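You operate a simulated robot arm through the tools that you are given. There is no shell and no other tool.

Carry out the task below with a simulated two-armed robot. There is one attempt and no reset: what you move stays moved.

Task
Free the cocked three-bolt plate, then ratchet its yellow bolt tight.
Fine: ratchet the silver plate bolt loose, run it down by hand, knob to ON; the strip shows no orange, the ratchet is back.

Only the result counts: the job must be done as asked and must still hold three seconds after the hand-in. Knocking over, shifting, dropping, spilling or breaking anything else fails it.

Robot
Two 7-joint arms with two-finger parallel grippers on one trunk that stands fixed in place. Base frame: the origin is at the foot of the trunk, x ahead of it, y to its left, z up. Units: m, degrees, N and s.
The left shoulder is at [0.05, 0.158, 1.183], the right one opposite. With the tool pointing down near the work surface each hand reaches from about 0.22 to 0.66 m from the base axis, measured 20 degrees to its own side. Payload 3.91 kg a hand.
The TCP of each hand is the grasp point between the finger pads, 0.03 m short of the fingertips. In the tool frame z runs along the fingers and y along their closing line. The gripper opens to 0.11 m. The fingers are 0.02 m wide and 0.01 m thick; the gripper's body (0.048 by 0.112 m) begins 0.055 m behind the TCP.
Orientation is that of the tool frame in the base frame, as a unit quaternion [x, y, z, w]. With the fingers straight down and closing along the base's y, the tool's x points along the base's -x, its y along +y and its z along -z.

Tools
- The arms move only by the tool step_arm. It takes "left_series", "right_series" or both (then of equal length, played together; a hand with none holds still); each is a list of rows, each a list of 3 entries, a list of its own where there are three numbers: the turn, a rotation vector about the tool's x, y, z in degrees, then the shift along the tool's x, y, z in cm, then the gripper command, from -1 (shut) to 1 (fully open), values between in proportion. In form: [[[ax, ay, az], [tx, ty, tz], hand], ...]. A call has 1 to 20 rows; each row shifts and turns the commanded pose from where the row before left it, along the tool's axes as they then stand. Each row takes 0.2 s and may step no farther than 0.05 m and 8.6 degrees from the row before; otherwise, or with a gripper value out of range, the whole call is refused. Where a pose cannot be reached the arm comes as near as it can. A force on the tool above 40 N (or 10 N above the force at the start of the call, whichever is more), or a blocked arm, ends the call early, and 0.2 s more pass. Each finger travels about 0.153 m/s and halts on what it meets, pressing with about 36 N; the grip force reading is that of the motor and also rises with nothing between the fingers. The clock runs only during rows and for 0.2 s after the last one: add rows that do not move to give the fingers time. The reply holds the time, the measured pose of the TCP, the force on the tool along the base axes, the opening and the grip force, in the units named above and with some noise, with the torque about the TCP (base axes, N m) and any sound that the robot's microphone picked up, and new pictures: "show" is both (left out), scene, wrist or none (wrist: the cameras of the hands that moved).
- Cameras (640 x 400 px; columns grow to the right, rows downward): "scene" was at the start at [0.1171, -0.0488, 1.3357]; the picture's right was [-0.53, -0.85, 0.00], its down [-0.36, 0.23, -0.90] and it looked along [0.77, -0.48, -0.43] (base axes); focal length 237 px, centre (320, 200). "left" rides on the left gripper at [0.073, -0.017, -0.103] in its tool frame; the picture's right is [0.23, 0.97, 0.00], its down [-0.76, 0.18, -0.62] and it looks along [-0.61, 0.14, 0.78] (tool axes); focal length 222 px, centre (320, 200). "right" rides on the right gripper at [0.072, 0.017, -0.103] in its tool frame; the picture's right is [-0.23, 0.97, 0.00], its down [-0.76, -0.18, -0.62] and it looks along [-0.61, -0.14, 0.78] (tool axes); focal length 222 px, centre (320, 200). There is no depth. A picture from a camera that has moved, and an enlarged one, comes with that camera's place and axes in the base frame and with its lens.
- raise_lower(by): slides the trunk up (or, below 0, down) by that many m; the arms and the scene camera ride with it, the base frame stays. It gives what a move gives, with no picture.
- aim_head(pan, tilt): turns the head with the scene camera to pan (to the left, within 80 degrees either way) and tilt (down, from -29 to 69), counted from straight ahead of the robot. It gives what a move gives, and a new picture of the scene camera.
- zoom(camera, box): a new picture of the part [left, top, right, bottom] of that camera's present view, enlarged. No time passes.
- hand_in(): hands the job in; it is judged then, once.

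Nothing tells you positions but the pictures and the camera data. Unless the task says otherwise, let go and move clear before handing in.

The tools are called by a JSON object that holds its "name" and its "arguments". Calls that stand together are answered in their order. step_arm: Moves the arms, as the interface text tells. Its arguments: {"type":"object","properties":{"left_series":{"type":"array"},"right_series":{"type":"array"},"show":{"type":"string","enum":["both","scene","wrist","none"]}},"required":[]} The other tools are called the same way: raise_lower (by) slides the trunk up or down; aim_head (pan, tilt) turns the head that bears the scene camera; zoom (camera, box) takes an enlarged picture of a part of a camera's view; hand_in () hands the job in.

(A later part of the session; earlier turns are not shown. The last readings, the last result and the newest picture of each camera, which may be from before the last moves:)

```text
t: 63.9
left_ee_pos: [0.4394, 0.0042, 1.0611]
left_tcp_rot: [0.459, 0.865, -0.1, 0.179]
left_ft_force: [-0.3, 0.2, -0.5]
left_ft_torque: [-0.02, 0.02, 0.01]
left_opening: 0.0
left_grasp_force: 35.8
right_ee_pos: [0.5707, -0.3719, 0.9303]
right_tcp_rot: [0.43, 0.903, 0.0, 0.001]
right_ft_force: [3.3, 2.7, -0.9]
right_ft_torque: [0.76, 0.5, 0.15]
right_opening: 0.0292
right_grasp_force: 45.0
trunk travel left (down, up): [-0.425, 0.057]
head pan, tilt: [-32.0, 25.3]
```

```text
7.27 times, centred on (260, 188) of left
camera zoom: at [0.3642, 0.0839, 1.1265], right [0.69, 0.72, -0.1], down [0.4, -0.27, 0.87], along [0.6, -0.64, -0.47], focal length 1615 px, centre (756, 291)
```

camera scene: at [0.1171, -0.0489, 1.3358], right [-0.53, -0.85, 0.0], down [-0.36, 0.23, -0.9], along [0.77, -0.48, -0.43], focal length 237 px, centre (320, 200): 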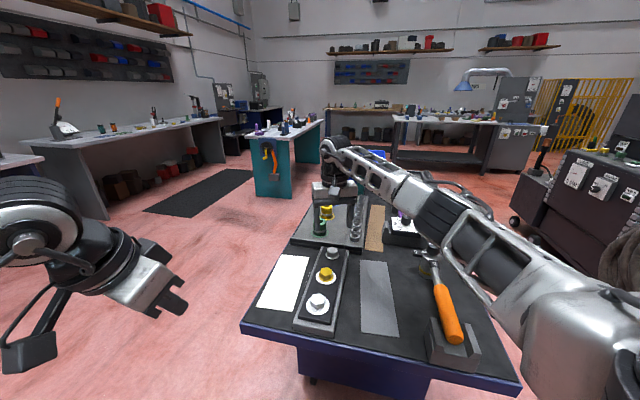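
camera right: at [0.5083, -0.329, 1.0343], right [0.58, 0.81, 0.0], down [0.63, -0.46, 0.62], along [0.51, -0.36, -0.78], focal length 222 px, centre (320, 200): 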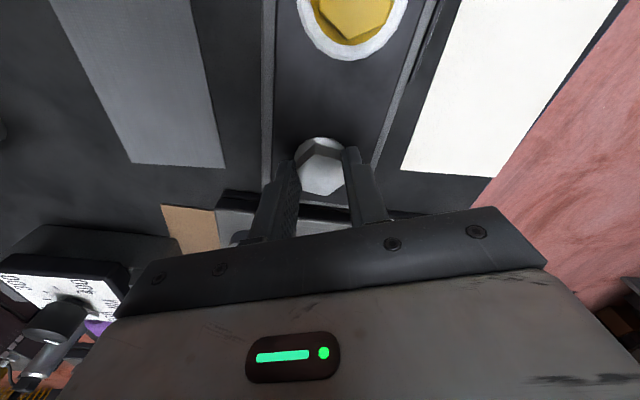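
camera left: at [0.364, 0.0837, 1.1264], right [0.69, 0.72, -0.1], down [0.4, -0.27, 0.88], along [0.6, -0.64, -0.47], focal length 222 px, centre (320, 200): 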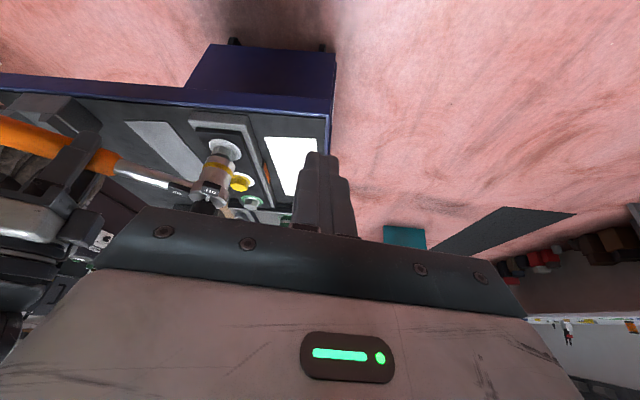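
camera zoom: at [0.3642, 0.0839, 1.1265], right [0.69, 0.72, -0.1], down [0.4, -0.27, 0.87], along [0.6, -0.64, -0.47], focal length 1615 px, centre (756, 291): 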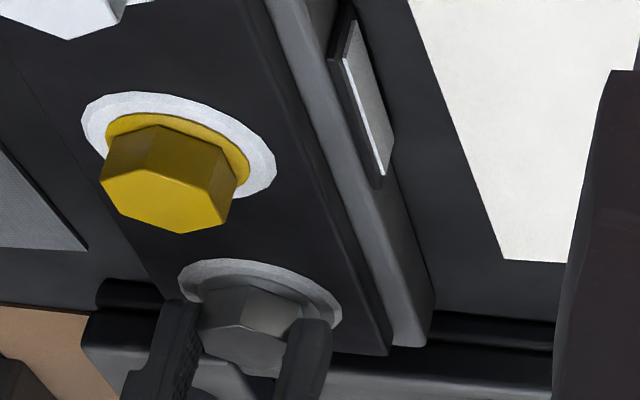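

The silver bolt's ring has come on white, matching the other snug bolts, and the strip stays grey. Releasing and lifting straight up.

{"name": "step_arm", "arguments": {"right_series": [[[0, 0, 0], [0, 0, 0], -0.3], [[0, 0, 0], [0, 0, 0], 0.1], [[0, 0, 0], [0, 0, 0], 0.2], [[0, 0, 0], [0, 0, -1.5], 0.2], [[0, 0, 0], [0, 0, -3], 0.2], [[0, 0, 0], [0, 0, -3.5], 0.2], [[0, 0, 0], [0, 0, -3], 0.2]], "show": "scene"}}

{"name": "zoom", "arguments": {"camera": "scene", "box": [290, 230, 370, 310]}}

{"name": "zoom", "arguments": {"camera": "left", "box": [190, 125, 310, 220]}}

```text
t: 65.5
left_ee_pos: [0.4383, 0.004, 1.0615]
left_tcp_rot: [0.459, 0.864, -0.101, 0.179]
left_ft_force: [-0.4, -0.2, 0.8]
left_ft_torque: [0.0, 0.01, 0.0]
left_opening: 0.0
left_grasp_force: 36.2
right_ee_pos: [0.5696, -0.3708, 1.0391]
right_tcp_rot: [0.428, 0.904, 0.001, 0.0]
right_ft_force: [-0.9, 0.3, 0.0]
right_ft_torque: [0.03, 0.0, 0.0]
right_opening: 0.066
right_grasp_force: 0.1
trunk travel left (down, up): [-0.425, 0.057]
head pan, tilt: [-32.0, 25.3]
camera scene: at [0.1169, -0.0486, 1.3357], right [-0.53, -0.85, 0.0], down [-0.36, 0.23, -0.9], along [0.77, -0.48, -0.43], focal length 237 px, centre (320, 200)
```

scene: 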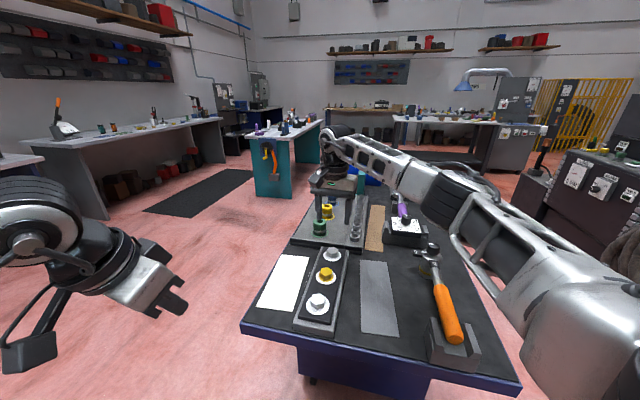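

```text
5.00 times, centred on (330, 270) of scene
camera zoom: at [0.1169, -0.0486, 1.3357], right [-0.53, -0.85, 0.0], down [-0.36, 0.23, -0.9], along [0.77, -0.48, -0.43], focal length 1184 px, centre (270, -150)
```

zoom: 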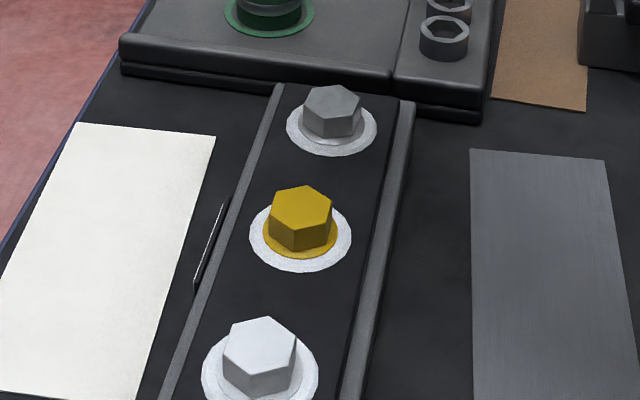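

```text
4.21 times, centred on (250, 172) of left
camera zoom: at [0.3637, 0.0839, 1.1267], right [0.69, 0.72, -0.1], down [0.4, -0.27, 0.88], along [0.6, -0.64, -0.47], focal length 935 px, centre (615, 316)
```

zoom: 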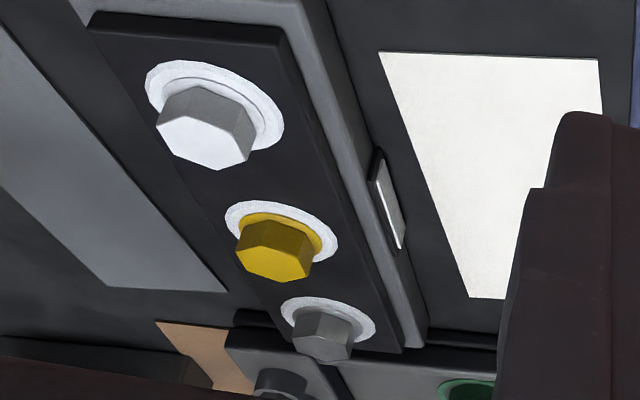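

All three rings are white and the strip is clear of orange. Next is the ratchet knob: it must turn about 90° counter-clockwise from OFF to ON. I'll move the right hand above the knob and wind the wrist clockwise first.

{"name": "step_arm", "arguments": {"right_series": [[[0, 0, 0], [-0.69, -3.8, -0.3], 0.2], [[0, 0, 0], [-0.69, -3.8, -0.3], 0.2], [[0, 0, 0], [-0.69, -3.8, -0.3], 0.2], [[0, 0, 0], [-0.69, -3.8, -0.3], 0.2], [[0, 0, 0], [-0.69, -3.8, -0.3], 0.2], [[0, 0, 0], [-0.69, -3.8, -0.3], 0.2], [[0, 0, 0], [-0.69, -3.8, -0.3], 0.2], [[0, 0, 8], [0, 0, 0], 0.2], [[0, 0, 8], [0, 0, 0], 0.2], [[0, 0, 8], [0, 0, 0], 0.2], [[0, 0, 8], [0, 0, 0], 0.2], [[0, 0, 0], [0, 0, 0], 0.2]], "show": "both"}}

{"name": "zoom", "arguments": {"camera": "right", "box": [240, 90, 400, 210]}}

```text
t: 68.1
left_ee_pos: [0.4391, 0.0046, 1.06]
left_tcp_rot: [0.459, 0.865, -0.1, 0.179]
left_ft_force: [0.4, 0.3, -0.2]
left_ft_torque: [0.0, -0.02, 0.0]
left_opening: 0.0
left_grasp_force: 35.6
right_ee_pos: [0.3946, -0.5763, 1.0601]
right_tcp_rot: [0.661, 0.75, 0.0, 0.001]
right_ft_force: [-0.3, 0.2, -0.1]
right_ft_torque: [0.01, 0.01, 0.02]
right_opening: 0.0658
right_grasp_force: 0.0
trunk travel left (down, up): [-0.425, 0.057]
head pan, tilt: [-32.0, 25.3]
camera scene: at [0.1171, -0.0488, 1.3357], right [-0.53, -0.85, 0.0], down [-0.36, 0.23, -0.9], along [0.77, -0.48, -0.43], focal length 237 px, centre (320, 200)
camera right: at [0.4017, -0.5028, 1.1643], right [0.99, -0.1, 0.0], down [-0.08, -0.78, 0.62], along [-0.06, -0.62, -0.78], focal length 222 px, centre (320, 200)
```

scene: 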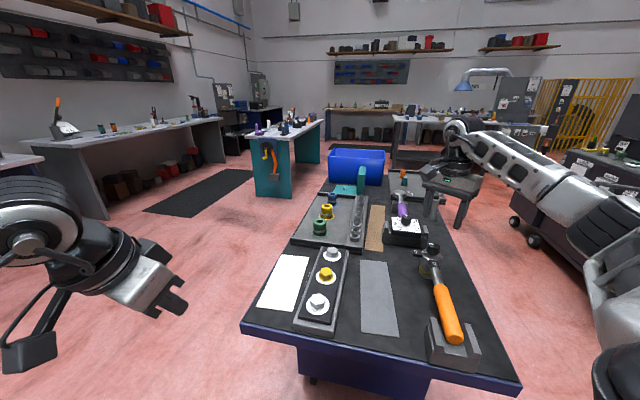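
right: 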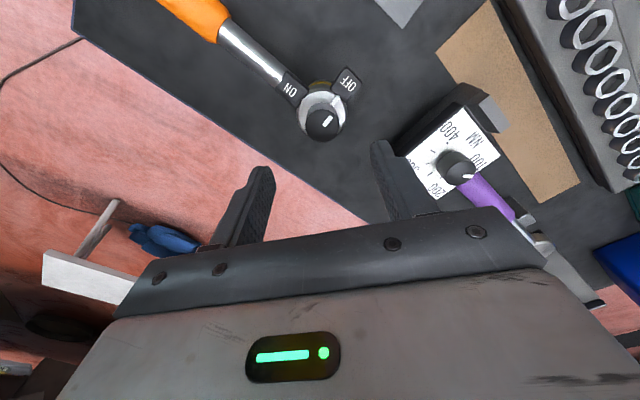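

```text
3.33 times, centred on (320, 150) of right
camera zoom: at [0.4017, -0.5028, 1.1643], right [0.99, -0.1, 0.0], down [-0.08, -0.78, 0.62], along [-0.06, -0.62, -0.78], focal length 740 px, centre (320, 367)
```

zoom: 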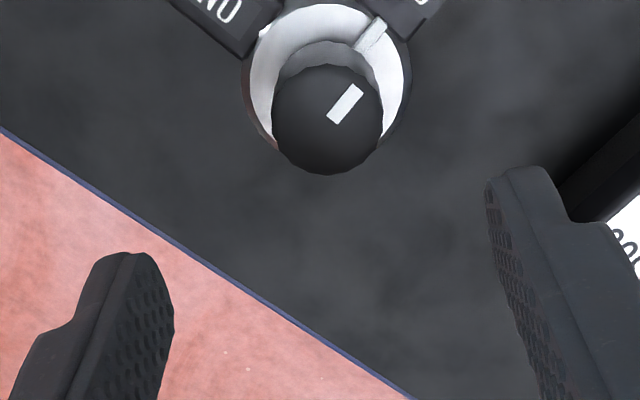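

The wrist reached the wound-up angle. Centering over the knob (about 2 mm off) and lowering part way.

{"name": "step_arm", "arguments": {"right_series": [[[0, 0, 0], [0.15, 0.26, 1.5], 0.1], [[0, 0, 0], [0, 0, 2.5], 0.1], [[0, 0, 0], [0, 0, 2.0], 0.1], [[0, 0, 0], [0, 0, 0], 0.1]], "show": "none"}}

{"name": "zoom", "arguments": {"camera": "right", "box": [240, 90, 400, 210]}}

{"name": "zoom", "arguments": {"camera": "scene", "box": [400, 210, 480, 270]}}

```text
t: 69.1
left_ee_pos: [0.4386, 0.0052, 1.0605]
left_tcp_rot: [0.459, 0.865, -0.1, 0.179]
left_ft_force: [-0.7, 0.0, -0.4]
left_ft_torque: [0.0, -0.02, -0.03]
left_opening: 0.0
left_grasp_force: 36.2
right_ee_pos: [0.3973, -0.5762, 1.0012]
right_tcp_rot: [0.66, 0.751, 0.001, 0.0]
right_ft_force: [-0.4, -0.2, -0.2]
right_ft_torque: [0.01, 0.0, -0.01]
right_opening: 0.0607
right_grasp_force: 0.0
trunk travel left (down, up): [-0.425, 0.057]
head pan, tilt: [-32.0, 25.3]
```

```text
3.33 times, centred on (320, 150) of right
camera zoom: at [0.4045, -0.5015, 1.1035], right [0.99, -0.1, 0.0], down [-0.08, -0.78, 0.62], along [-0.06, -0.62, -0.78], focal length 740 px, centre (320, 367)
```

zoom: 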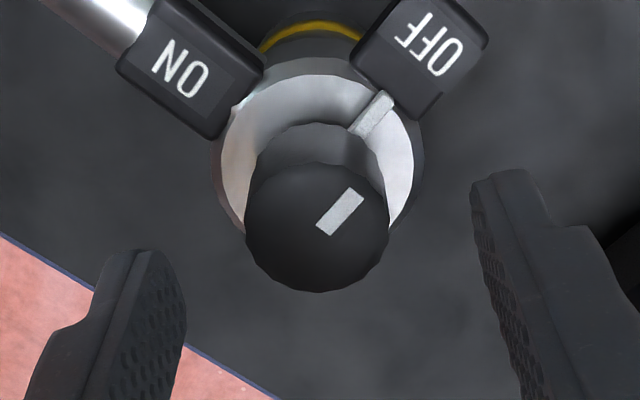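

```text
6.67 times, centred on (440, 240) of scene
camera zoom: at [0.1171, -0.0488, 1.3357], right [-0.53, -0.85, 0.0], down [-0.36, 0.23, -0.9], along [0.77, -0.48, -0.43], focal length 1579 px, centre (-480, -67)
```

zoom: 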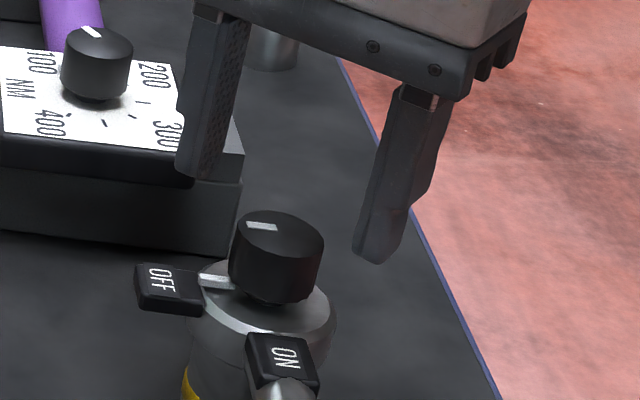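

Well centred. Lowering onto the knob and closing.

{"name": "step_arm", "arguments": {"right_series": [[[0, 0, 0], [0, 0, 1.5], 0.1], [[0, 0, 0], [0, 0, 1.1], 0.1], [[0, 0, 0], [0, 0, 0], -0.2], [[0, 0, 0], [0, 0, 0], -0.4], [[0, 0, 0], [0, 0, 0], -1], [[0, 0, 0], [0, 0, 0], -1]], "show": "none"}}

{"name": "zoom", "arguments": {"camera": "scene", "box": [400, 210, 480, 270]}}

{"name": "zoom", "arguments": {"camera": "right", "box": [240, 90, 400, 210]}}

```text
t: 70.5
left_ee_pos: [0.4384, 0.0039, 1.0604]
left_tcp_rot: [0.459, 0.865, -0.1, 0.179]
left_ft_force: [0.5, -0.5, 0.0]
left_ft_torque: [-0.01, -0.01, 0.02]
left_opening: 0.0001
left_grasp_force: 36.0
right_ee_pos: [0.3972, -0.5764, 0.975]
right_tcp_rot: [0.66, 0.751, 0.0, 0.001]
right_ft_force: [0.6, 0.6, 0.0]
right_ft_torque: [0.24, 0.28, 0.02]
right_opening: 0.0311
right_grasp_force: 36.3
trunk travel left (down, up): [-0.425, 0.057]
head pan, tilt: [-32.0, 25.3]
```

```text
6.67 times, centred on (440, 240) of scene
camera zoom: at [0.1172, -0.0489, 1.3357], right [-0.53, -0.85, 0.0], down [-0.36, 0.23, -0.9], along [0.77, -0.48, -0.43], focal length 1579 px, centre (-480, -67)
```

zoom: 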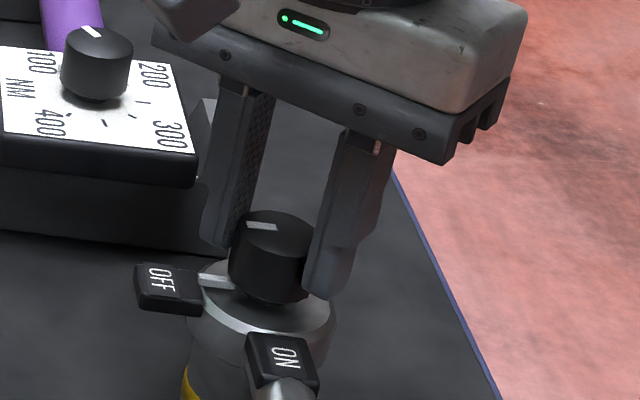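

```text
3.33 times, centred on (320, 150) of right
camera zoom: at [0.4035, -0.5015, 1.0783], right [0.99, -0.1, 0.0], down [-0.08, -0.78, 0.62], along [-0.06, -0.62, -0.78], focal length 740 px, centre (320, 367)
```

zoom: 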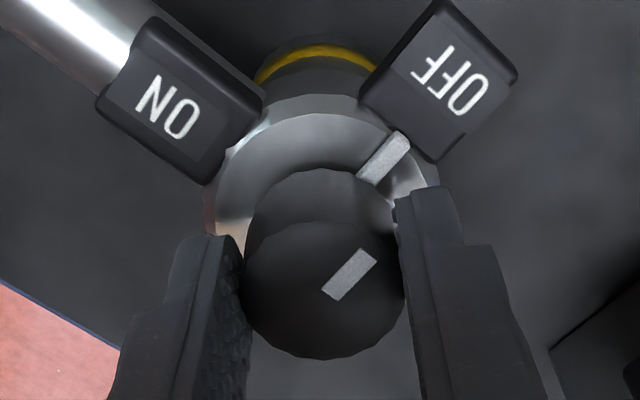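

The knob is gripped (31 mm). Turning counter-clockwise gently and checking that only the knob turns.

{"name": "step_arm", "arguments": {"right_series": [[[0, 0, -5], [0, 0, 0], -1], [[0, 0, -5], [0, 0, 0], -1], [[0, 0, -5], [0, 0, 0], -1], [[0, 0, -5], [0, 0, 0], -1]], "show": "none"}}

{"name": "zoom", "arguments": {"camera": "scene", "box": [400, 210, 480, 270]}}

{"name": "zoom", "arguments": {"camera": "scene", "box": [400, 230, 510, 380]}}

```text
t: 71.5
left_ee_pos: [0.439, 0.0043, 1.0598]
left_tcp_rot: [0.458, 0.865, -0.1, 0.179]
left_ft_force: [0.0, 0.2, -0.9]
left_ft_torque: [-0.01, 0.0, 0.01]
left_opening: 0.0001
left_grasp_force: 35.7
right_ee_pos: [0.3964, -0.5762, 0.9757]
right_tcp_rot: [0.519, 0.855, 0.001, 0.001]
right_ft_force: [-2.7, 0.8, 0.9]
right_ft_torque: [0.14, 0.34, -0.03]
right_opening: 0.031
right_grasp_force: 36.2
trunk travel left (down, up): [-0.425, 0.057]
head pan, tilt: [-32.0, 25.3]
```

```text
6.67 times, centred on (440, 240) of scene
camera zoom: at [0.1168, -0.0486, 1.3358], right [-0.53, -0.85, 0.0], down [-0.36, 0.23, -0.9], along [0.77, -0.48, -0.43], focal length 1579 px, centre (-480, -67)
```

zoom: 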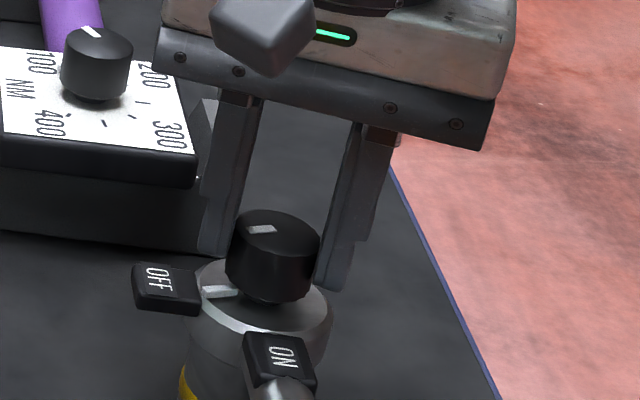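

```text
2.67 times, centred on (455, 305) of scene
camera zoom: at [0.1168, -0.0486, 1.3358], right [-0.53, -0.85, 0.0], down [-0.36, 0.23, -0.9], along [0.77, -0.48, -0.43], focal length 632 px, centre (-40, -80)
```

zoom: 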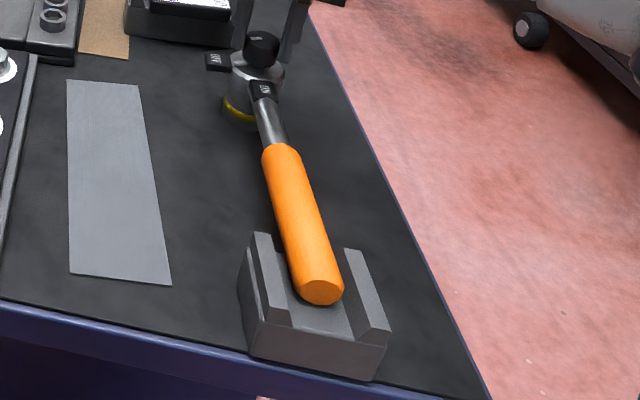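

The knob turns and the ratchet body stays. Continuing.

{"name": "step_arm", "arguments": {"right_series": [[[0, 0, -5], [0, 0, 0], -1], [[0, 0, -5], [0, 0, 0], -1], [[0, 0, -5], [0, 0, 0], -1], [[0, 0, -5], [0, 0, 0], -1], [[0, 0, -5], [0, 0, 0], -1], [[0, 0, -5], [0, 0, 0], -1], [[0, 0, -5], [0, 0, 0], -1], [[0, 0, -5], [0, 0, 0], -1]], "show": "none"}}

{"name": "zoom", "arguments": {"camera": "scene", "box": [400, 210, 480, 270]}}

{"name": "zoom", "arguments": {"camera": "scene", "box": [400, 230, 510, 380]}}

```text
t: 73.3
left_ee_pos: [0.4383, 0.004, 1.0601]
left_tcp_rot: [0.458, 0.865, -0.099, 0.179]
left_ft_force: [-0.4, -0.1, 0.2]
left_ft_torque: [-0.02, 0.0, -0.01]
left_opening: 0.0
left_grasp_force: 35.9
right_ee_pos: [0.3954, -0.5752, 0.9748]
right_tcp_rot: [0.195, 0.981, 0.0, 0.001]
right_ft_force: [-0.8, -1.5, 2.5]
right_ft_torque: [-0.25, 0.07, -0.03]
right_opening: 0.031
right_grasp_force: 35.8
trunk travel left (down, up): [-0.425, 0.057]
head pan, tilt: [-32.0, 25.3]
```

```text
6.67 times, centred on (440, 240) of scene
camera zoom: at [0.1169, -0.0487, 1.3358], right [-0.53, -0.85, 0.0], down [-0.36, 0.23, -0.9], along [0.77, -0.48, -0.43], focal length 1579 px, centre (-480, -67)
```

zoom: 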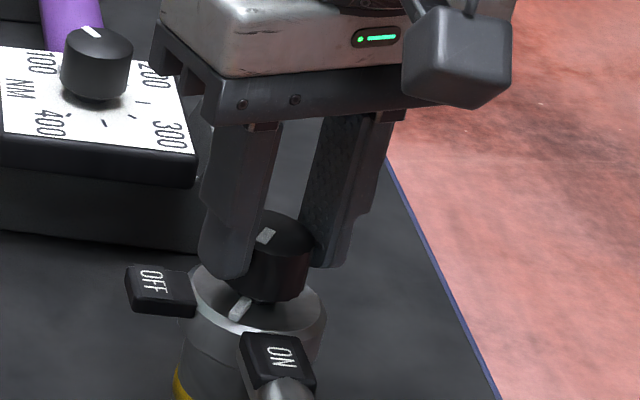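

```text
2.67 times, centred on (455, 305) of scene
camera zoom: at [0.1169, -0.0487, 1.3358], right [-0.53, -0.85, 0.0], down [-0.36, 0.23, -0.9], along [0.77, -0.48, -0.43], focal length 632 px, centre (-40, -80)
```

zoom: 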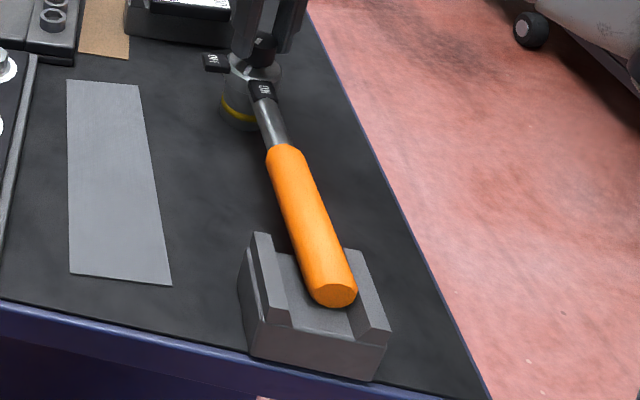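

{"name": "step_arm", "arguments": {"right_series": [[[0, 0, -5], [0, 0, 0], -1], [[0, 0, -5], [0, 0, 0], -1], [[0, 0, -5], [0, 0, 0], -1], [[0, 0, -5], [0, 0, 0], -1]], "show": "none"}}

{"name": "zoom", "arguments": {"camera": "scene", "box": [400, 210, 480, 270]}}

{"name": "zoom", "arguments": {"camera": "scene", "box": [400, 230, 510, 380]}}

```text
t: 74.3
left_ee_pos: [0.4394, 0.0048, 1.0605]
left_tcp_rot: [0.459, 0.864, -0.1, 0.179]
left_ft_force: [0.0, 0.4, 0.6]
left_ft_torque: [-0.02, -0.02, -0.01]
left_opening: 0.0
left_grasp_force: 35.9
right_ee_pos: [0.3895, -0.5132, 0.977]
right_tcp_rot: [0.024, 1.0, -0.001, 0.001]
right_ft_force: [-0.5, 0.5, -4.7]
right_ft_torque: [-0.21, -0.31, -0.02]
right_opening: 0.031
right_grasp_force: 36.2
right hand out of reach, approached as far as the arm can: row 2, 3, 4
trunk travel left (down, up): [-0.425, 0.057]
head pan, tilt: [-32.0, 25.3]
```

```text
6.67 times, centred on (440, 240) of scene
camera zoom: at [0.1173, -0.0489, 1.3357], right [-0.53, -0.85, 0.0], down [-0.36, 0.23, -0.9], along [0.77, -0.48, -0.43], focal length 1579 px, centre (-480, -67)
```

zoom: 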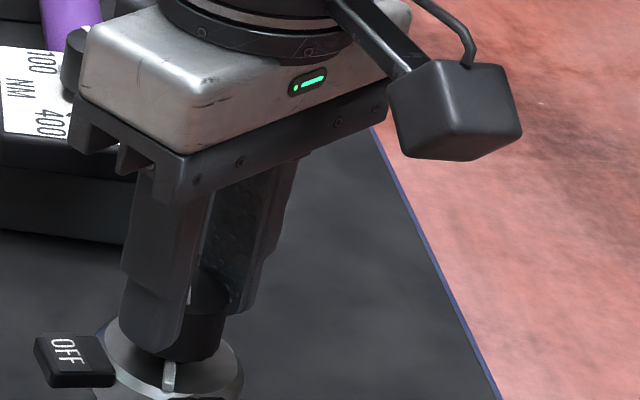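

```text
2.67 times, centred on (455, 305) of scene
camera zoom: at [0.1173, -0.0489, 1.3357], right [-0.53, -0.85, 0.0], down [-0.36, 0.23, -0.9], along [0.77, -0.48, -0.43], focal length 632 px, centre (-40, -80)
```

zoom: 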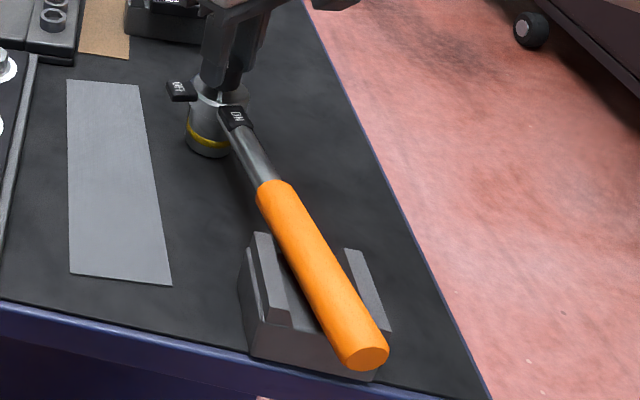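

The wrist ran out of turn there and the arm slid sideways, dragging the ratchet with the knob still gripped. Nothing fell; I'll look carefully at how the ratchet is lying before moving.

{"name": "zoom", "arguments": {"camera": "scene", "box": [400, 240, 500, 380]}}

{"name": "zoom", "arguments": {"camera": "left", "box": [0, 60, 200, 220]}}

{"name": "zoom", "arguments": {"camera": "right", "box": [200, 0, 460, 220]}}

```text
2.86 times, centred on (450, 310) of scene
camera zoom: at [0.1173, -0.0489, 1.3357], right [-0.53, -0.85, 0.0], down [-0.36, 0.23, -0.9], along [0.77, -0.48, -0.43], focal length 677 px, centre (-51, -114)
```

zoom: 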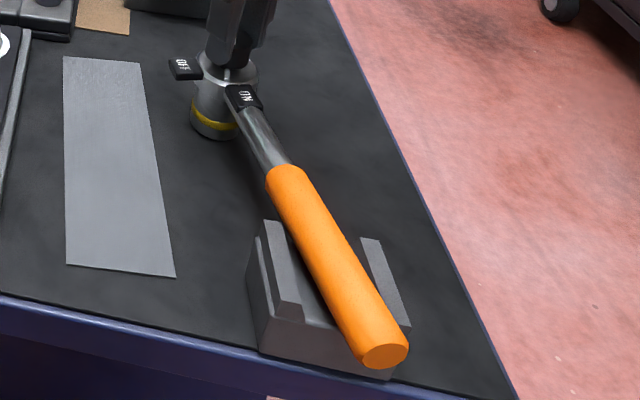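

```text
2.50 times, centred on (100, 140) of left
camera zoom: at [0.364, 0.0837, 1.1266], right [0.69, 0.72, -0.1], down [0.4, -0.27, 0.87], along [0.6, -0.64, -0.47], focal length 555 px, centre (870, 350)
```

zoom: 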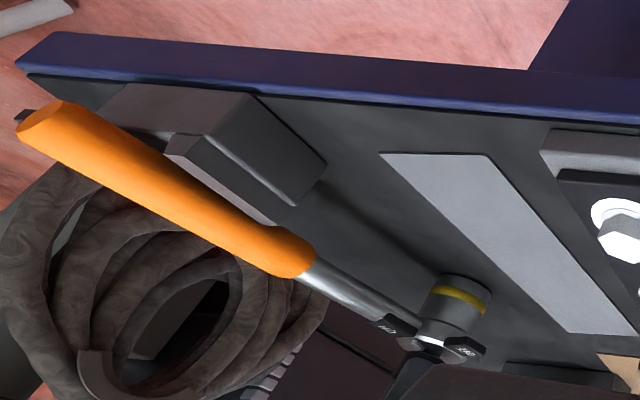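

```text
1.82 times, centred on (330, 110) of right
camera zoom: at [0.3175, -0.4916, 1.0811], right [0.28, 0.96, 0.0], down [0.75, -0.21, 0.63], along [0.6, -0.17, -0.78], focal length 404 px, centre (302, 364)
```

zoom: 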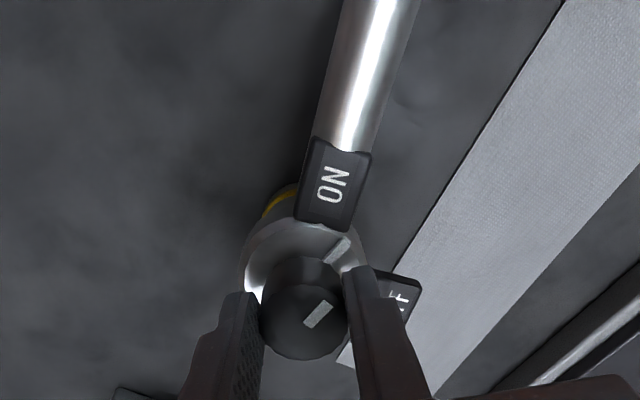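

The ratchet leans with its handle across the rest wall and its socket at bench level; the knob is about two-thirds turned. I'll lower it the 2 mm, let go of the knob, and then re-seat the ratchet by its handle.

{"name": "step_arm", "arguments": {"right_series": [[[0, 0, 0], [0, 0, 0.15], -1], [[0, 0, 0], [0, 0, 0.15], -1], [[0, 0, 0], [0, 0, 0], -1]], "show": "none"}}

{"name": "zoom", "arguments": {"camera": "scene", "box": [400, 240, 500, 380]}}

```text
t: 75.1
left_ee_pos: [0.4376, 0.0049, 1.0606]
left_tcp_rot: [0.459, 0.865, -0.099, 0.178]
left_ft_force: [-0.5, -0.1, 0.0]
left_ft_torque: [0.0, 0.02, 0.0]
left_opening: 0.0001
left_grasp_force: 35.7
right_ee_pos: [0.389, -0.5129, 0.9748]
right_tcp_rot: [0.024, 1.0, -0.001, 0.001]
right_ft_force: [-2.2, -2.5, 0.9]
right_ft_torque: [0.3, 0.68, -0.02]
right_opening: 0.031
right_grasp_force: 36.2
trunk travel left (down, up): [-0.425, 0.057]
head pan, tilt: [-32.0, 25.3]
```

```text
2.86 times, centred on (450, 310) of scene
camera zoom: at [0.1169, -0.0489, 1.3358], right [-0.53, -0.85, 0.0], down [-0.36, 0.23, -0.9], along [0.77, -0.48, -0.43], focal length 677 px, centre (-51, -114)
```

zoom: 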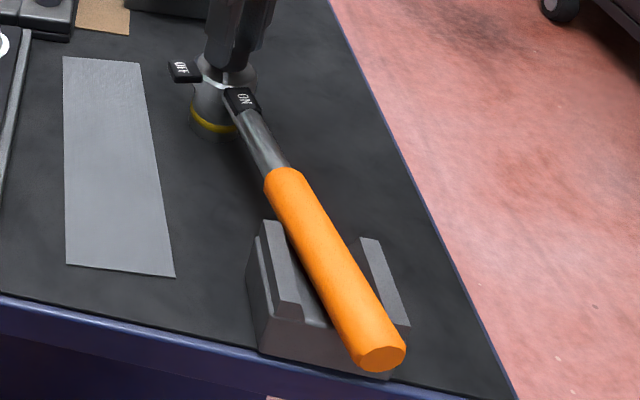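

{"name": "step_arm", "arguments": {"right_series": [[[0, 0, 0], [0, 0, 0], -0.38], [[0, 0, 0], [0, 0, 0], -0.25], [[0, 0, 0], [0, 0, 0], 0.0], [[0, 0, 0], [0, 0, 0], 0.1]], "show": "none"}}

{"name": "zoom", "arguments": {"camera": "scene", "box": [400, 240, 500, 380]}}

{"name": "zoom", "arguments": {"camera": "left", "box": [0, 60, 200, 220]}}

```text
t: 76.1
left_ee_pos: [0.4376, 0.0058, 1.0608]
left_tcp_rot: [0.459, 0.865, -0.099, 0.179]
left_ft_force: [-0.8, -0.2, 0.0]
left_ft_torque: [0.01, 0.0, 0.0]
left_opening: 0.0
left_grasp_force: 35.9
right_ee_pos: [0.39, -0.5124, 0.9736]
right_tcp_rot: [0.025, 1.0, 0.0, 0.002]
right_ft_force: [0.1, 0.0, 0.8]
right_ft_torque: [0.0, -0.02, 0.0]
right_opening: 0.0602
right_grasp_force: 0.1
trunk travel left (down, up): [-0.425, 0.057]
head pan, tilt: [-32.0, 25.3]
```

```text
2.86 times, centred on (450, 310) of scene
camera zoom: at [0.1171, -0.0488, 1.3357], right [-0.53, -0.85, 0.0], down [-0.36, 0.23, -0.9], along [0.77, -0.48, -0.43], focal length 677 px, centre (-51, -114)
```

zoom: 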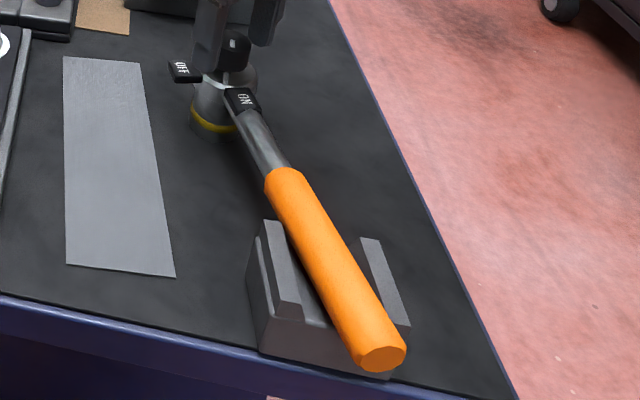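

```text
2.50 times, centred on (100, 140) of left
camera zoom: at [0.3638, 0.0838, 1.1267], right [0.69, 0.72, -0.1], down [0.4, -0.27, 0.87], along [0.6, -0.64, -0.47], focal length 555 px, centre (870, 350)
```

zoom: 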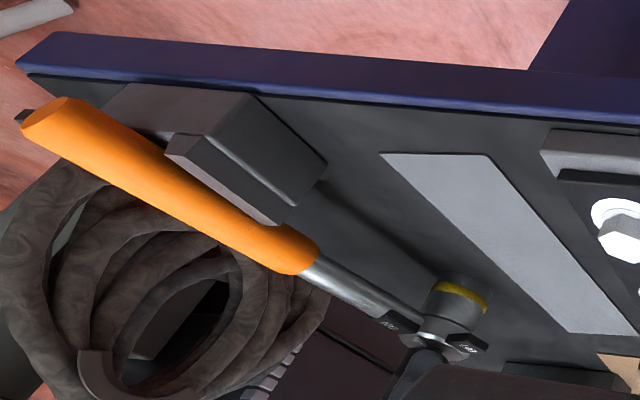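

The ratchet stands stable with its handle still in the rest's channel. I'll wind the open hand back clockwise around the knob, re-grip it, and slide the ratchet back along the channel to its place.

{"name": "step_arm", "arguments": {"right_series": [[[0, 0, 7], [0, 0, 0], 0.1], [[0, 0, 7], [0, 0, 0], 0.1], [[0, 0, 7], [0, 0, 0], 0.1], [[0, 0, 7], [0, 0, 0], 0.1], [[0, 0, 7], [0, 0, 0], 0.1], [[0, 0, 7], [0, 0, 0], 0.1], [[0, 0, 0], [0, 0, 0], 0.1]], "show": "wrist"}}

{"name": "zoom", "arguments": {"camera": "right", "box": [220, 70, 420, 210]}}

{"name": "zoom", "arguments": {"camera": "scene", "box": [400, 210, 480, 270]}}

```text
t: 77.7
left_ee_pos: [0.4396, 0.0046, 1.0602]
left_tcp_rot: [0.459, 0.864, -0.1, 0.179]
left_ft_force: [1.3, -0.3, 0.0]
left_ft_torque: [-0.01, 0.03, 0.0]
left_opening: 0.0001
left_grasp_force: 35.8
right_ee_pos: [0.3898, -0.5122, 0.975]
right_tcp_rot: [0.381, 0.925, 0.0, 0.001]
right_ft_force: [-0.2, 0.3, 0.1]
right_ft_torque: [-0.05, -0.03, 0.01]
right_opening: 0.0603
right_grasp_force: 0.1
trunk travel left (down, up): [-0.425, 0.057]
head pan, tilt: [-32.0, 25.3]
camera right: at [0.35, -0.4494, 1.0786], right [0.85, 0.53, 0.0], down [0.41, -0.66, 0.62], along [0.33, -0.53, -0.78], focal length 222 px, centre (320, 200)
```

right: 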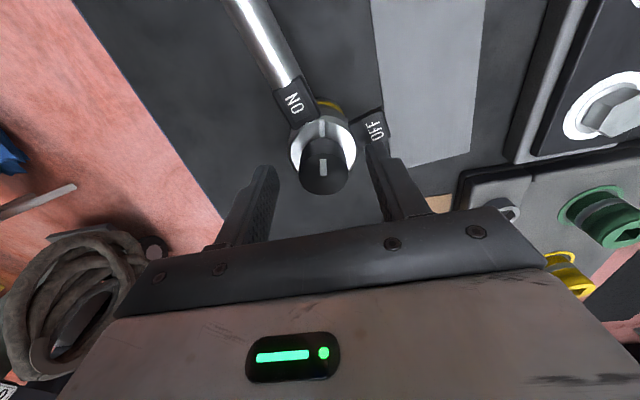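

```text
2.86 times, centred on (320, 140) of right
camera zoom: at [0.35, -0.4494, 1.0786], right [0.85, 0.53, 0.0], down [0.41, -0.66, 0.62], along [0.33, -0.53, -0.78], focal length 635 px, centre (320, 371)
```

zoom: 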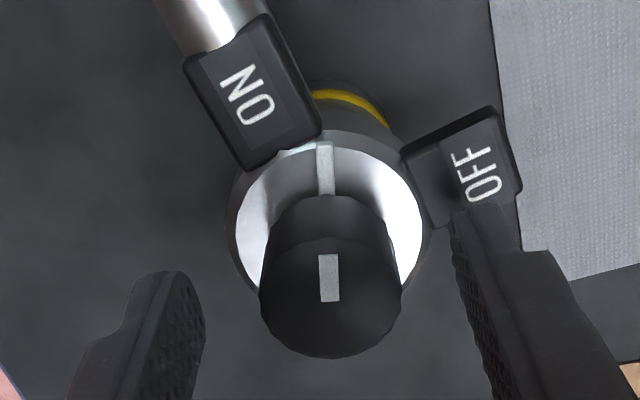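

```text
6.67 times, centred on (440, 240) of scene
camera zoom: at [0.1171, -0.0488, 1.3357], right [-0.53, -0.85, 0.0], down [-0.36, 0.23, -0.9], along [0.77, -0.48, -0.43], focal length 1579 px, centre (-480, -67)
```

zoom: 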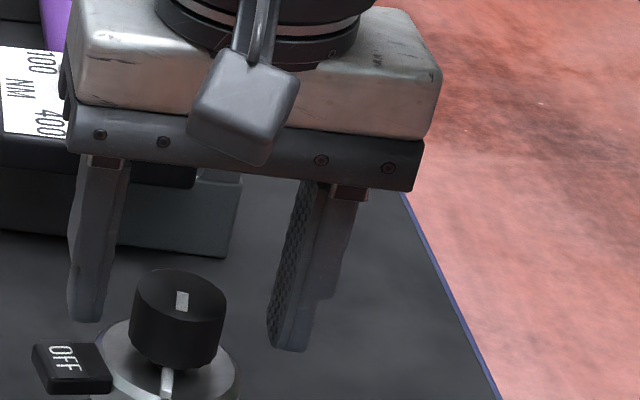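

The knob mark is 67° from OFF and 23° short of ON. I'll centre on the knob and grip it again.

{"name": "step_arm", "arguments": {"right_series": [[[0, 0, 0], [0.4, 0.3, 0], 0.1], [[0, 0, 0], [0, 0, 0], -0.2], [[0, 0, 0], [0, 0, 0], -0.4], [[0, 0, 0], [0, 0, 0], -1], [[0, 0, 0], [0, 0, 0], -1]], "show": "none"}}

{"name": "zoom", "arguments": {"camera": "right", "box": [220, 70, 420, 210]}}

{"name": "zoom", "arguments": {"camera": "scene", "box": [400, 230, 500, 380]}}

```text
t: 78.9
left_ee_pos: [0.4384, 0.0042, 1.0609]
left_tcp_rot: [0.459, 0.864, -0.099, 0.179]
left_ft_force: [0.6, -0.1, 0.2]
left_ft_torque: [0.0, 0.0, -0.02]
left_opening: 0.0001
left_grasp_force: 35.5
right_ee_pos: [0.3885, -0.5101, 0.9765]
right_tcp_rot: [0.38, 0.925, 0.0, 0.002]
right_ft_force: [-2.0, -2.1, 1.7]
right_ft_torque: [-0.04, 0.34, -0.01]
right_opening: 0.0307
right_grasp_force: 36.3
trunk travel left (down, up): [-0.425, 0.057]
head pan, tilt: [-32.0, 25.3]
```

```text
2.86 times, centred on (320, 140) of right
camera zoom: at [0.3491, -0.4454, 1.0787], right [0.85, 0.53, 0.0], down [0.42, -0.66, 0.62], along [0.33, -0.53, -0.78], focal length 635 px, centre (320, 371)
```

zoom: 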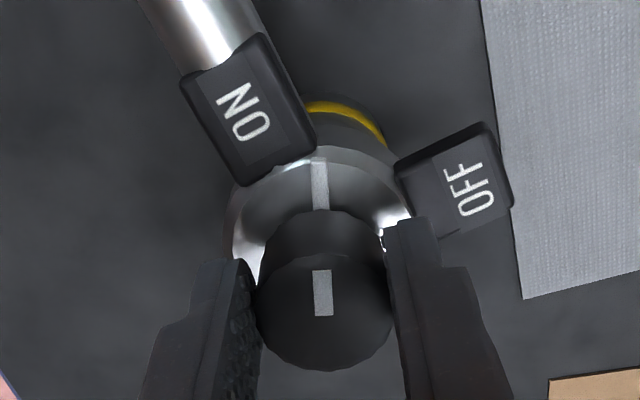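

```text
2.67 times, centred on (450, 305) of scene
camera zoom: at [0.1169, -0.0489, 1.3358], right [-0.53, -0.85, 0.0], down [-0.36, 0.23, -0.9], along [0.77, -0.48, -0.43], focal length 632 px, centre (-27, -80)
```

zoom: 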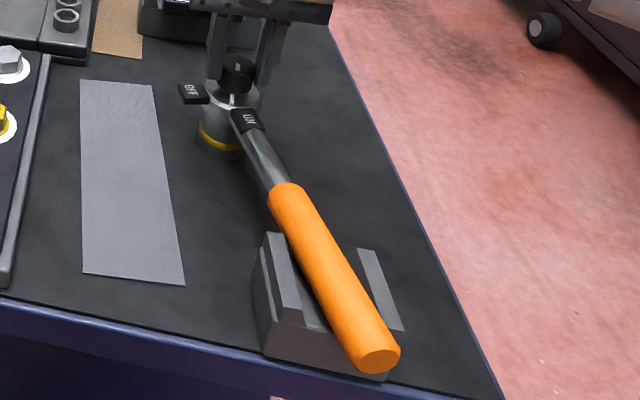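

{"name": "step_arm", "arguments": {"right_series": [[[0, 0, 0], [0, 0, -0.25], -1], [[0, 0, 2.4], [-0.907, -0.719, 0], -1], [[0, 0, 2.4], [-0.936, -0.681, 0], -1], [[0, 0, 2.4], [-0.964, -0.64, 0], -1], [[0, 0, 0], [0, 0, 0], -1]], "show": "none"}}

{"name": "zoom", "arguments": {"camera": "scene", "box": [400, 230, 500, 380]}}

{"name": "zoom", "arguments": {"camera": "right", "box": [220, 70, 420, 210]}}

```text
t: 80.1
left_ee_pos: [0.4389, 0.0041, 1.0606]
left_tcp_rot: [0.459, 0.864, -0.1, 0.179]
left_ft_force: [-0.2, 0.2, -0.3]
left_ft_torque: [0.02, 0.02, -0.02]
left_opening: 0.0
left_grasp_force: 36.1
right_ee_pos: [0.3947, -0.5437, 0.9763]
right_tcp_rot: [0.438, 0.899, 0.001, 0.0]
right_ft_force: [-0.1, 0.1, 0.6]
right_ft_torque: [-0.23, -0.28, 0.01]
right_opening: 0.0308
right_grasp_force: 35.9
trunk travel left (down, up): [-0.425, 0.057]
head pan, tilt: [-32.0, 25.3]
```

```text
2.67 times, centred on (450, 305) of scene
camera zoom: at [0.1174, -0.0492, 1.3357], right [-0.53, -0.85, 0.0], down [-0.36, 0.23, -0.9], along [0.77, -0.48, -0.43], focal length 632 px, centre (-27, -80)
```

zoom: 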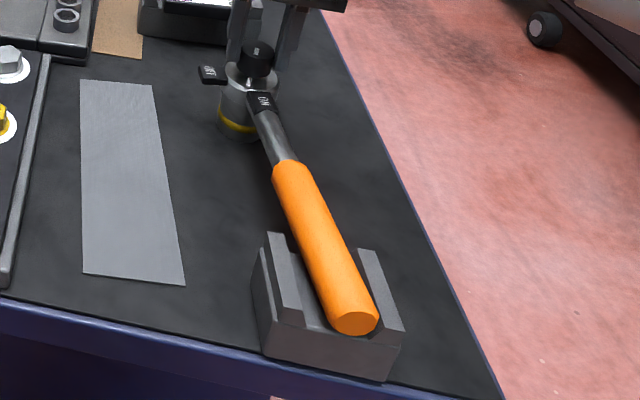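

```text
2.86 times, centred on (320, 140) of right
camera zoom: at [0.3624, -0.4756, 1.0796], right [0.91, 0.42, 0.0], down [0.33, -0.71, 0.62], along [0.26, -0.56, -0.78], focal length 635 px, centre (320, 371)
```

zoom: 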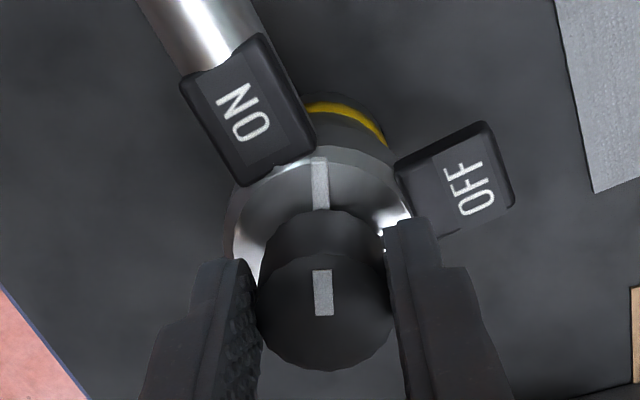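

The ratchet follows rigidly and slides back nicely. Continuing to its original place.

{"name": "step_arm", "arguments": {"right_series": [[[0, 0, 2.4], [-0.896, -0.603, 0], -1], [[0, 0, 2.4], [-0.92, -0.564, 0], -1], [[0, 0, 2.4], [-0.943, -0.525, 0], -1], [[0, 0, 0], [0, 0, 0], -1]], "show": "none"}}

{"name": "zoom", "arguments": {"camera": "scene", "box": [400, 230, 500, 380]}}

{"name": "zoom", "arguments": {"camera": "right", "box": [220, 70, 420, 210]}}

```text
t: 81.1
left_ee_pos: [0.4393, 0.0034, 1.0602]
left_tcp_rot: [0.459, 0.865, -0.099, 0.179]
left_ft_force: [-1.1, 0.3, -0.8]
left_ft_torque: [-0.01, 0.02, -0.02]
left_opening: 0.0
left_grasp_force: 36.3
right_ee_pos: [0.3954, -0.5758, 0.9765]
right_tcp_rot: [0.493, 0.87, 0.001, 0.001]
right_ft_force: [-0.5, 0.2, 0.2]
right_ft_torque: [-0.28, -0.26, 0.01]
right_opening: 0.0308
right_grasp_force: 35.6
trunk travel left (down, up): [-0.425, 0.057]
head pan, tilt: [-32.0, 25.3]
```

```text
2.67 times, centred on (450, 305) of scene
camera zoom: at [0.1174, -0.0493, 1.3357], right [-0.53, -0.85, 0.0], down [-0.36, 0.23, -0.9], along [0.77, -0.48, -0.43], focal length 632 px, centre (-27, -80)
```

zoom: 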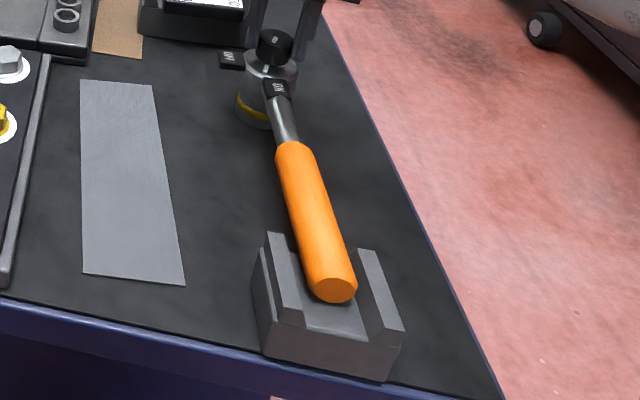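

```text
2.86 times, centred on (320, 140) of right
camera zoom: at [0.3732, -0.5038, 1.0798], right [0.95, 0.31, 0.0], down [0.24, -0.75, 0.62], along [0.19, -0.59, -0.78], focal length 635 px, centre (320, 371)
```

zoom: 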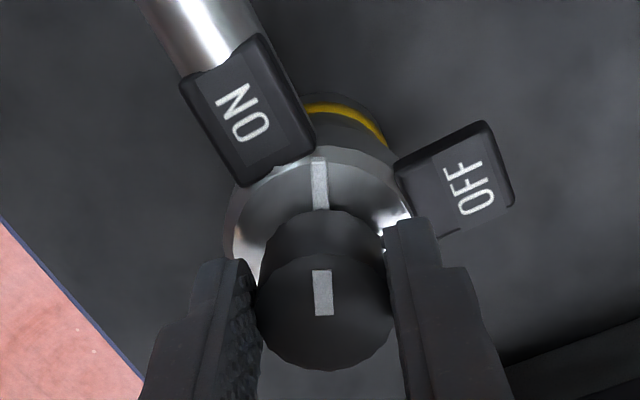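

The ratchet is back in place. Now the remaining ~25° counter-clockwise on the knob, well within the wrist's range.

{"name": "step_arm", "arguments": {"right_series": [[[0, 0, -4], [0, 0, 0], -1], [[0, 0, -4], [0, 0, 0], -1], [[0, 0, -4], [0, 0, 0], -1], [[0, 0, -4], [0, 0, 0], -1], [[0, 0, -4], [0, 0, 0], -1], [[0, 0, 0], [0, 0, 0], -1]], "show": "none"}}

{"name": "zoom", "arguments": {"camera": "right", "box": [220, 70, 420, 210]}}

{"name": "zoom", "arguments": {"camera": "scene", "box": [400, 230, 500, 380]}}

```text
t: 82.5
left_ee_pos: [0.438, 0.005, 1.0596]
left_tcp_rot: [0.459, 0.864, -0.1, 0.179]
left_ft_force: [-0.7, 0.1, -0.2]
left_ft_torque: [0.03, 0.0, -0.02]
left_opening: 0.0
left_grasp_force: 35.8
right_ee_pos: [0.3967, -0.5758, 0.9777]
right_tcp_rot: [0.334, 0.943, 0.001, 0.001]
right_ft_force: [0.4, 0.8, -0.1]
right_ft_torque: [-0.23, -0.27, 0.02]
right_opening: 0.0309
right_grasp_force: 35.9
trunk travel left (down, up): [-0.425, 0.057]
head pan, tilt: [-32.0, 25.3]
```

```text
2.86 times, centred on (320, 140) of right
camera zoom: at [0.3499, -0.516, 1.0806], right [0.79, 0.61, 0.0], down [0.48, -0.62, 0.62], along [0.38, -0.49, -0.78], focal length 635 px, centre (320, 371)
```

zoom: 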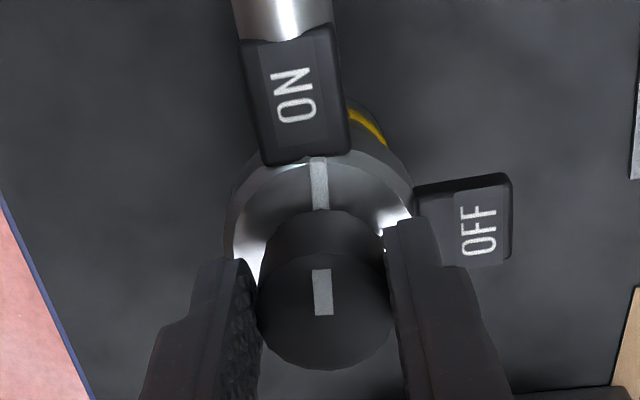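

```text
2.67 times, centred on (450, 305) of scene
camera zoom: at [0.1174, -0.0493, 1.3357], right [-0.53, -0.85, 0.0], down [-0.36, 0.23, -0.9], along [0.77, -0.48, -0.43], focal length 632 px, centre (-27, -80)
```

zoom: 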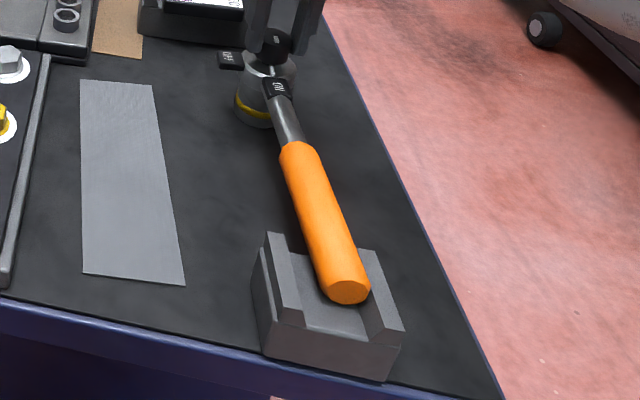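

{"name": "step_arm", "arguments": {"right_series": [[[0, 0, -4], [0, 0, 0], -1], [[0, 0, -4], [0, 0, 0], -1], [[0, 0, -3], [0, 0, 0], -1], [[0, 0, 0], [0, 0, 0], -1]], "show": "none"}}

{"name": "zoom", "arguments": {"camera": "right", "box": [220, 70, 420, 210]}}

{"name": "zoom", "arguments": {"camera": "scene", "box": [400, 230, 500, 380]}}

```text
t: 83.5
left_ee_pos: [0.4382, 0.0044, 1.0596]
left_tcp_rot: [0.459, 0.865, -0.099, 0.179]
left_ft_force: [0.2, 0.0, 0.9]
left_ft_torque: [0.02, 0.05, -0.03]
left_opening: 0.0001
left_grasp_force: 36.2
right_ee_pos: [0.3958, -0.5752, 0.977]
right_tcp_rot: [0.242, 0.97, 0.001, 0.001]
right_ft_force: [1.9, 1.4, 0.5]
right_ft_torque: [0.13, -0.04, -0.41]
right_opening: 0.0305
right_grasp_force: 35.7
trunk travel left (down, up): [-0.425, 0.057]
head pan, tilt: [-32.0, 25.3]
```

```text
2.86 times, centred on (320, 140) of right
camera zoom: at [0.3395, -0.5254, 1.0803], right [0.66, 0.75, 0.0], down [0.59, -0.51, 0.62], along [0.47, -0.41, -0.78], focal length 635 px, centre (320, 371)
```

zoom: 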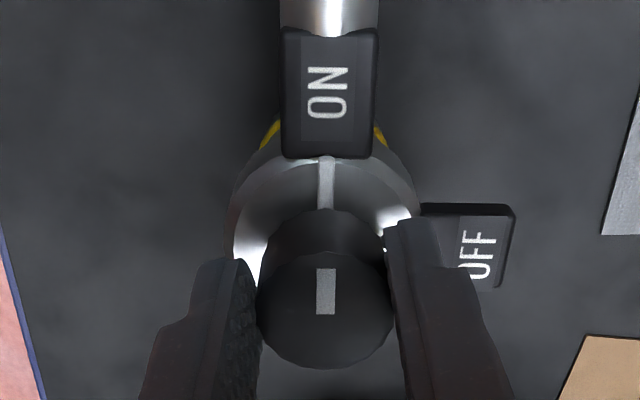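

```text
2.67 times, centred on (450, 305) of scene
camera zoom: at [0.1175, -0.049, 1.3357], right [-0.53, -0.85, 0.0], down [-0.36, 0.23, -0.9], along [0.77, -0.48, -0.43], focal length 632 px, centre (-27, -80)
```

zoom: 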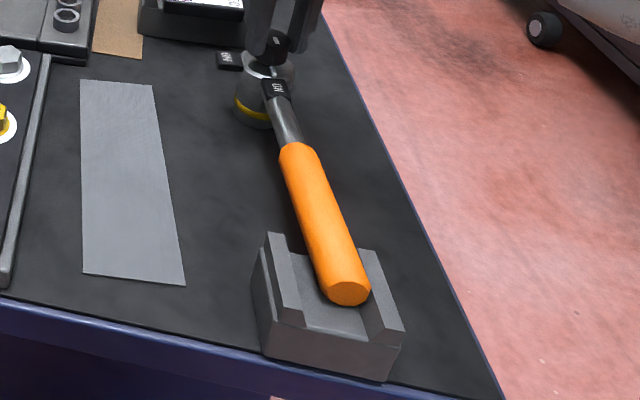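

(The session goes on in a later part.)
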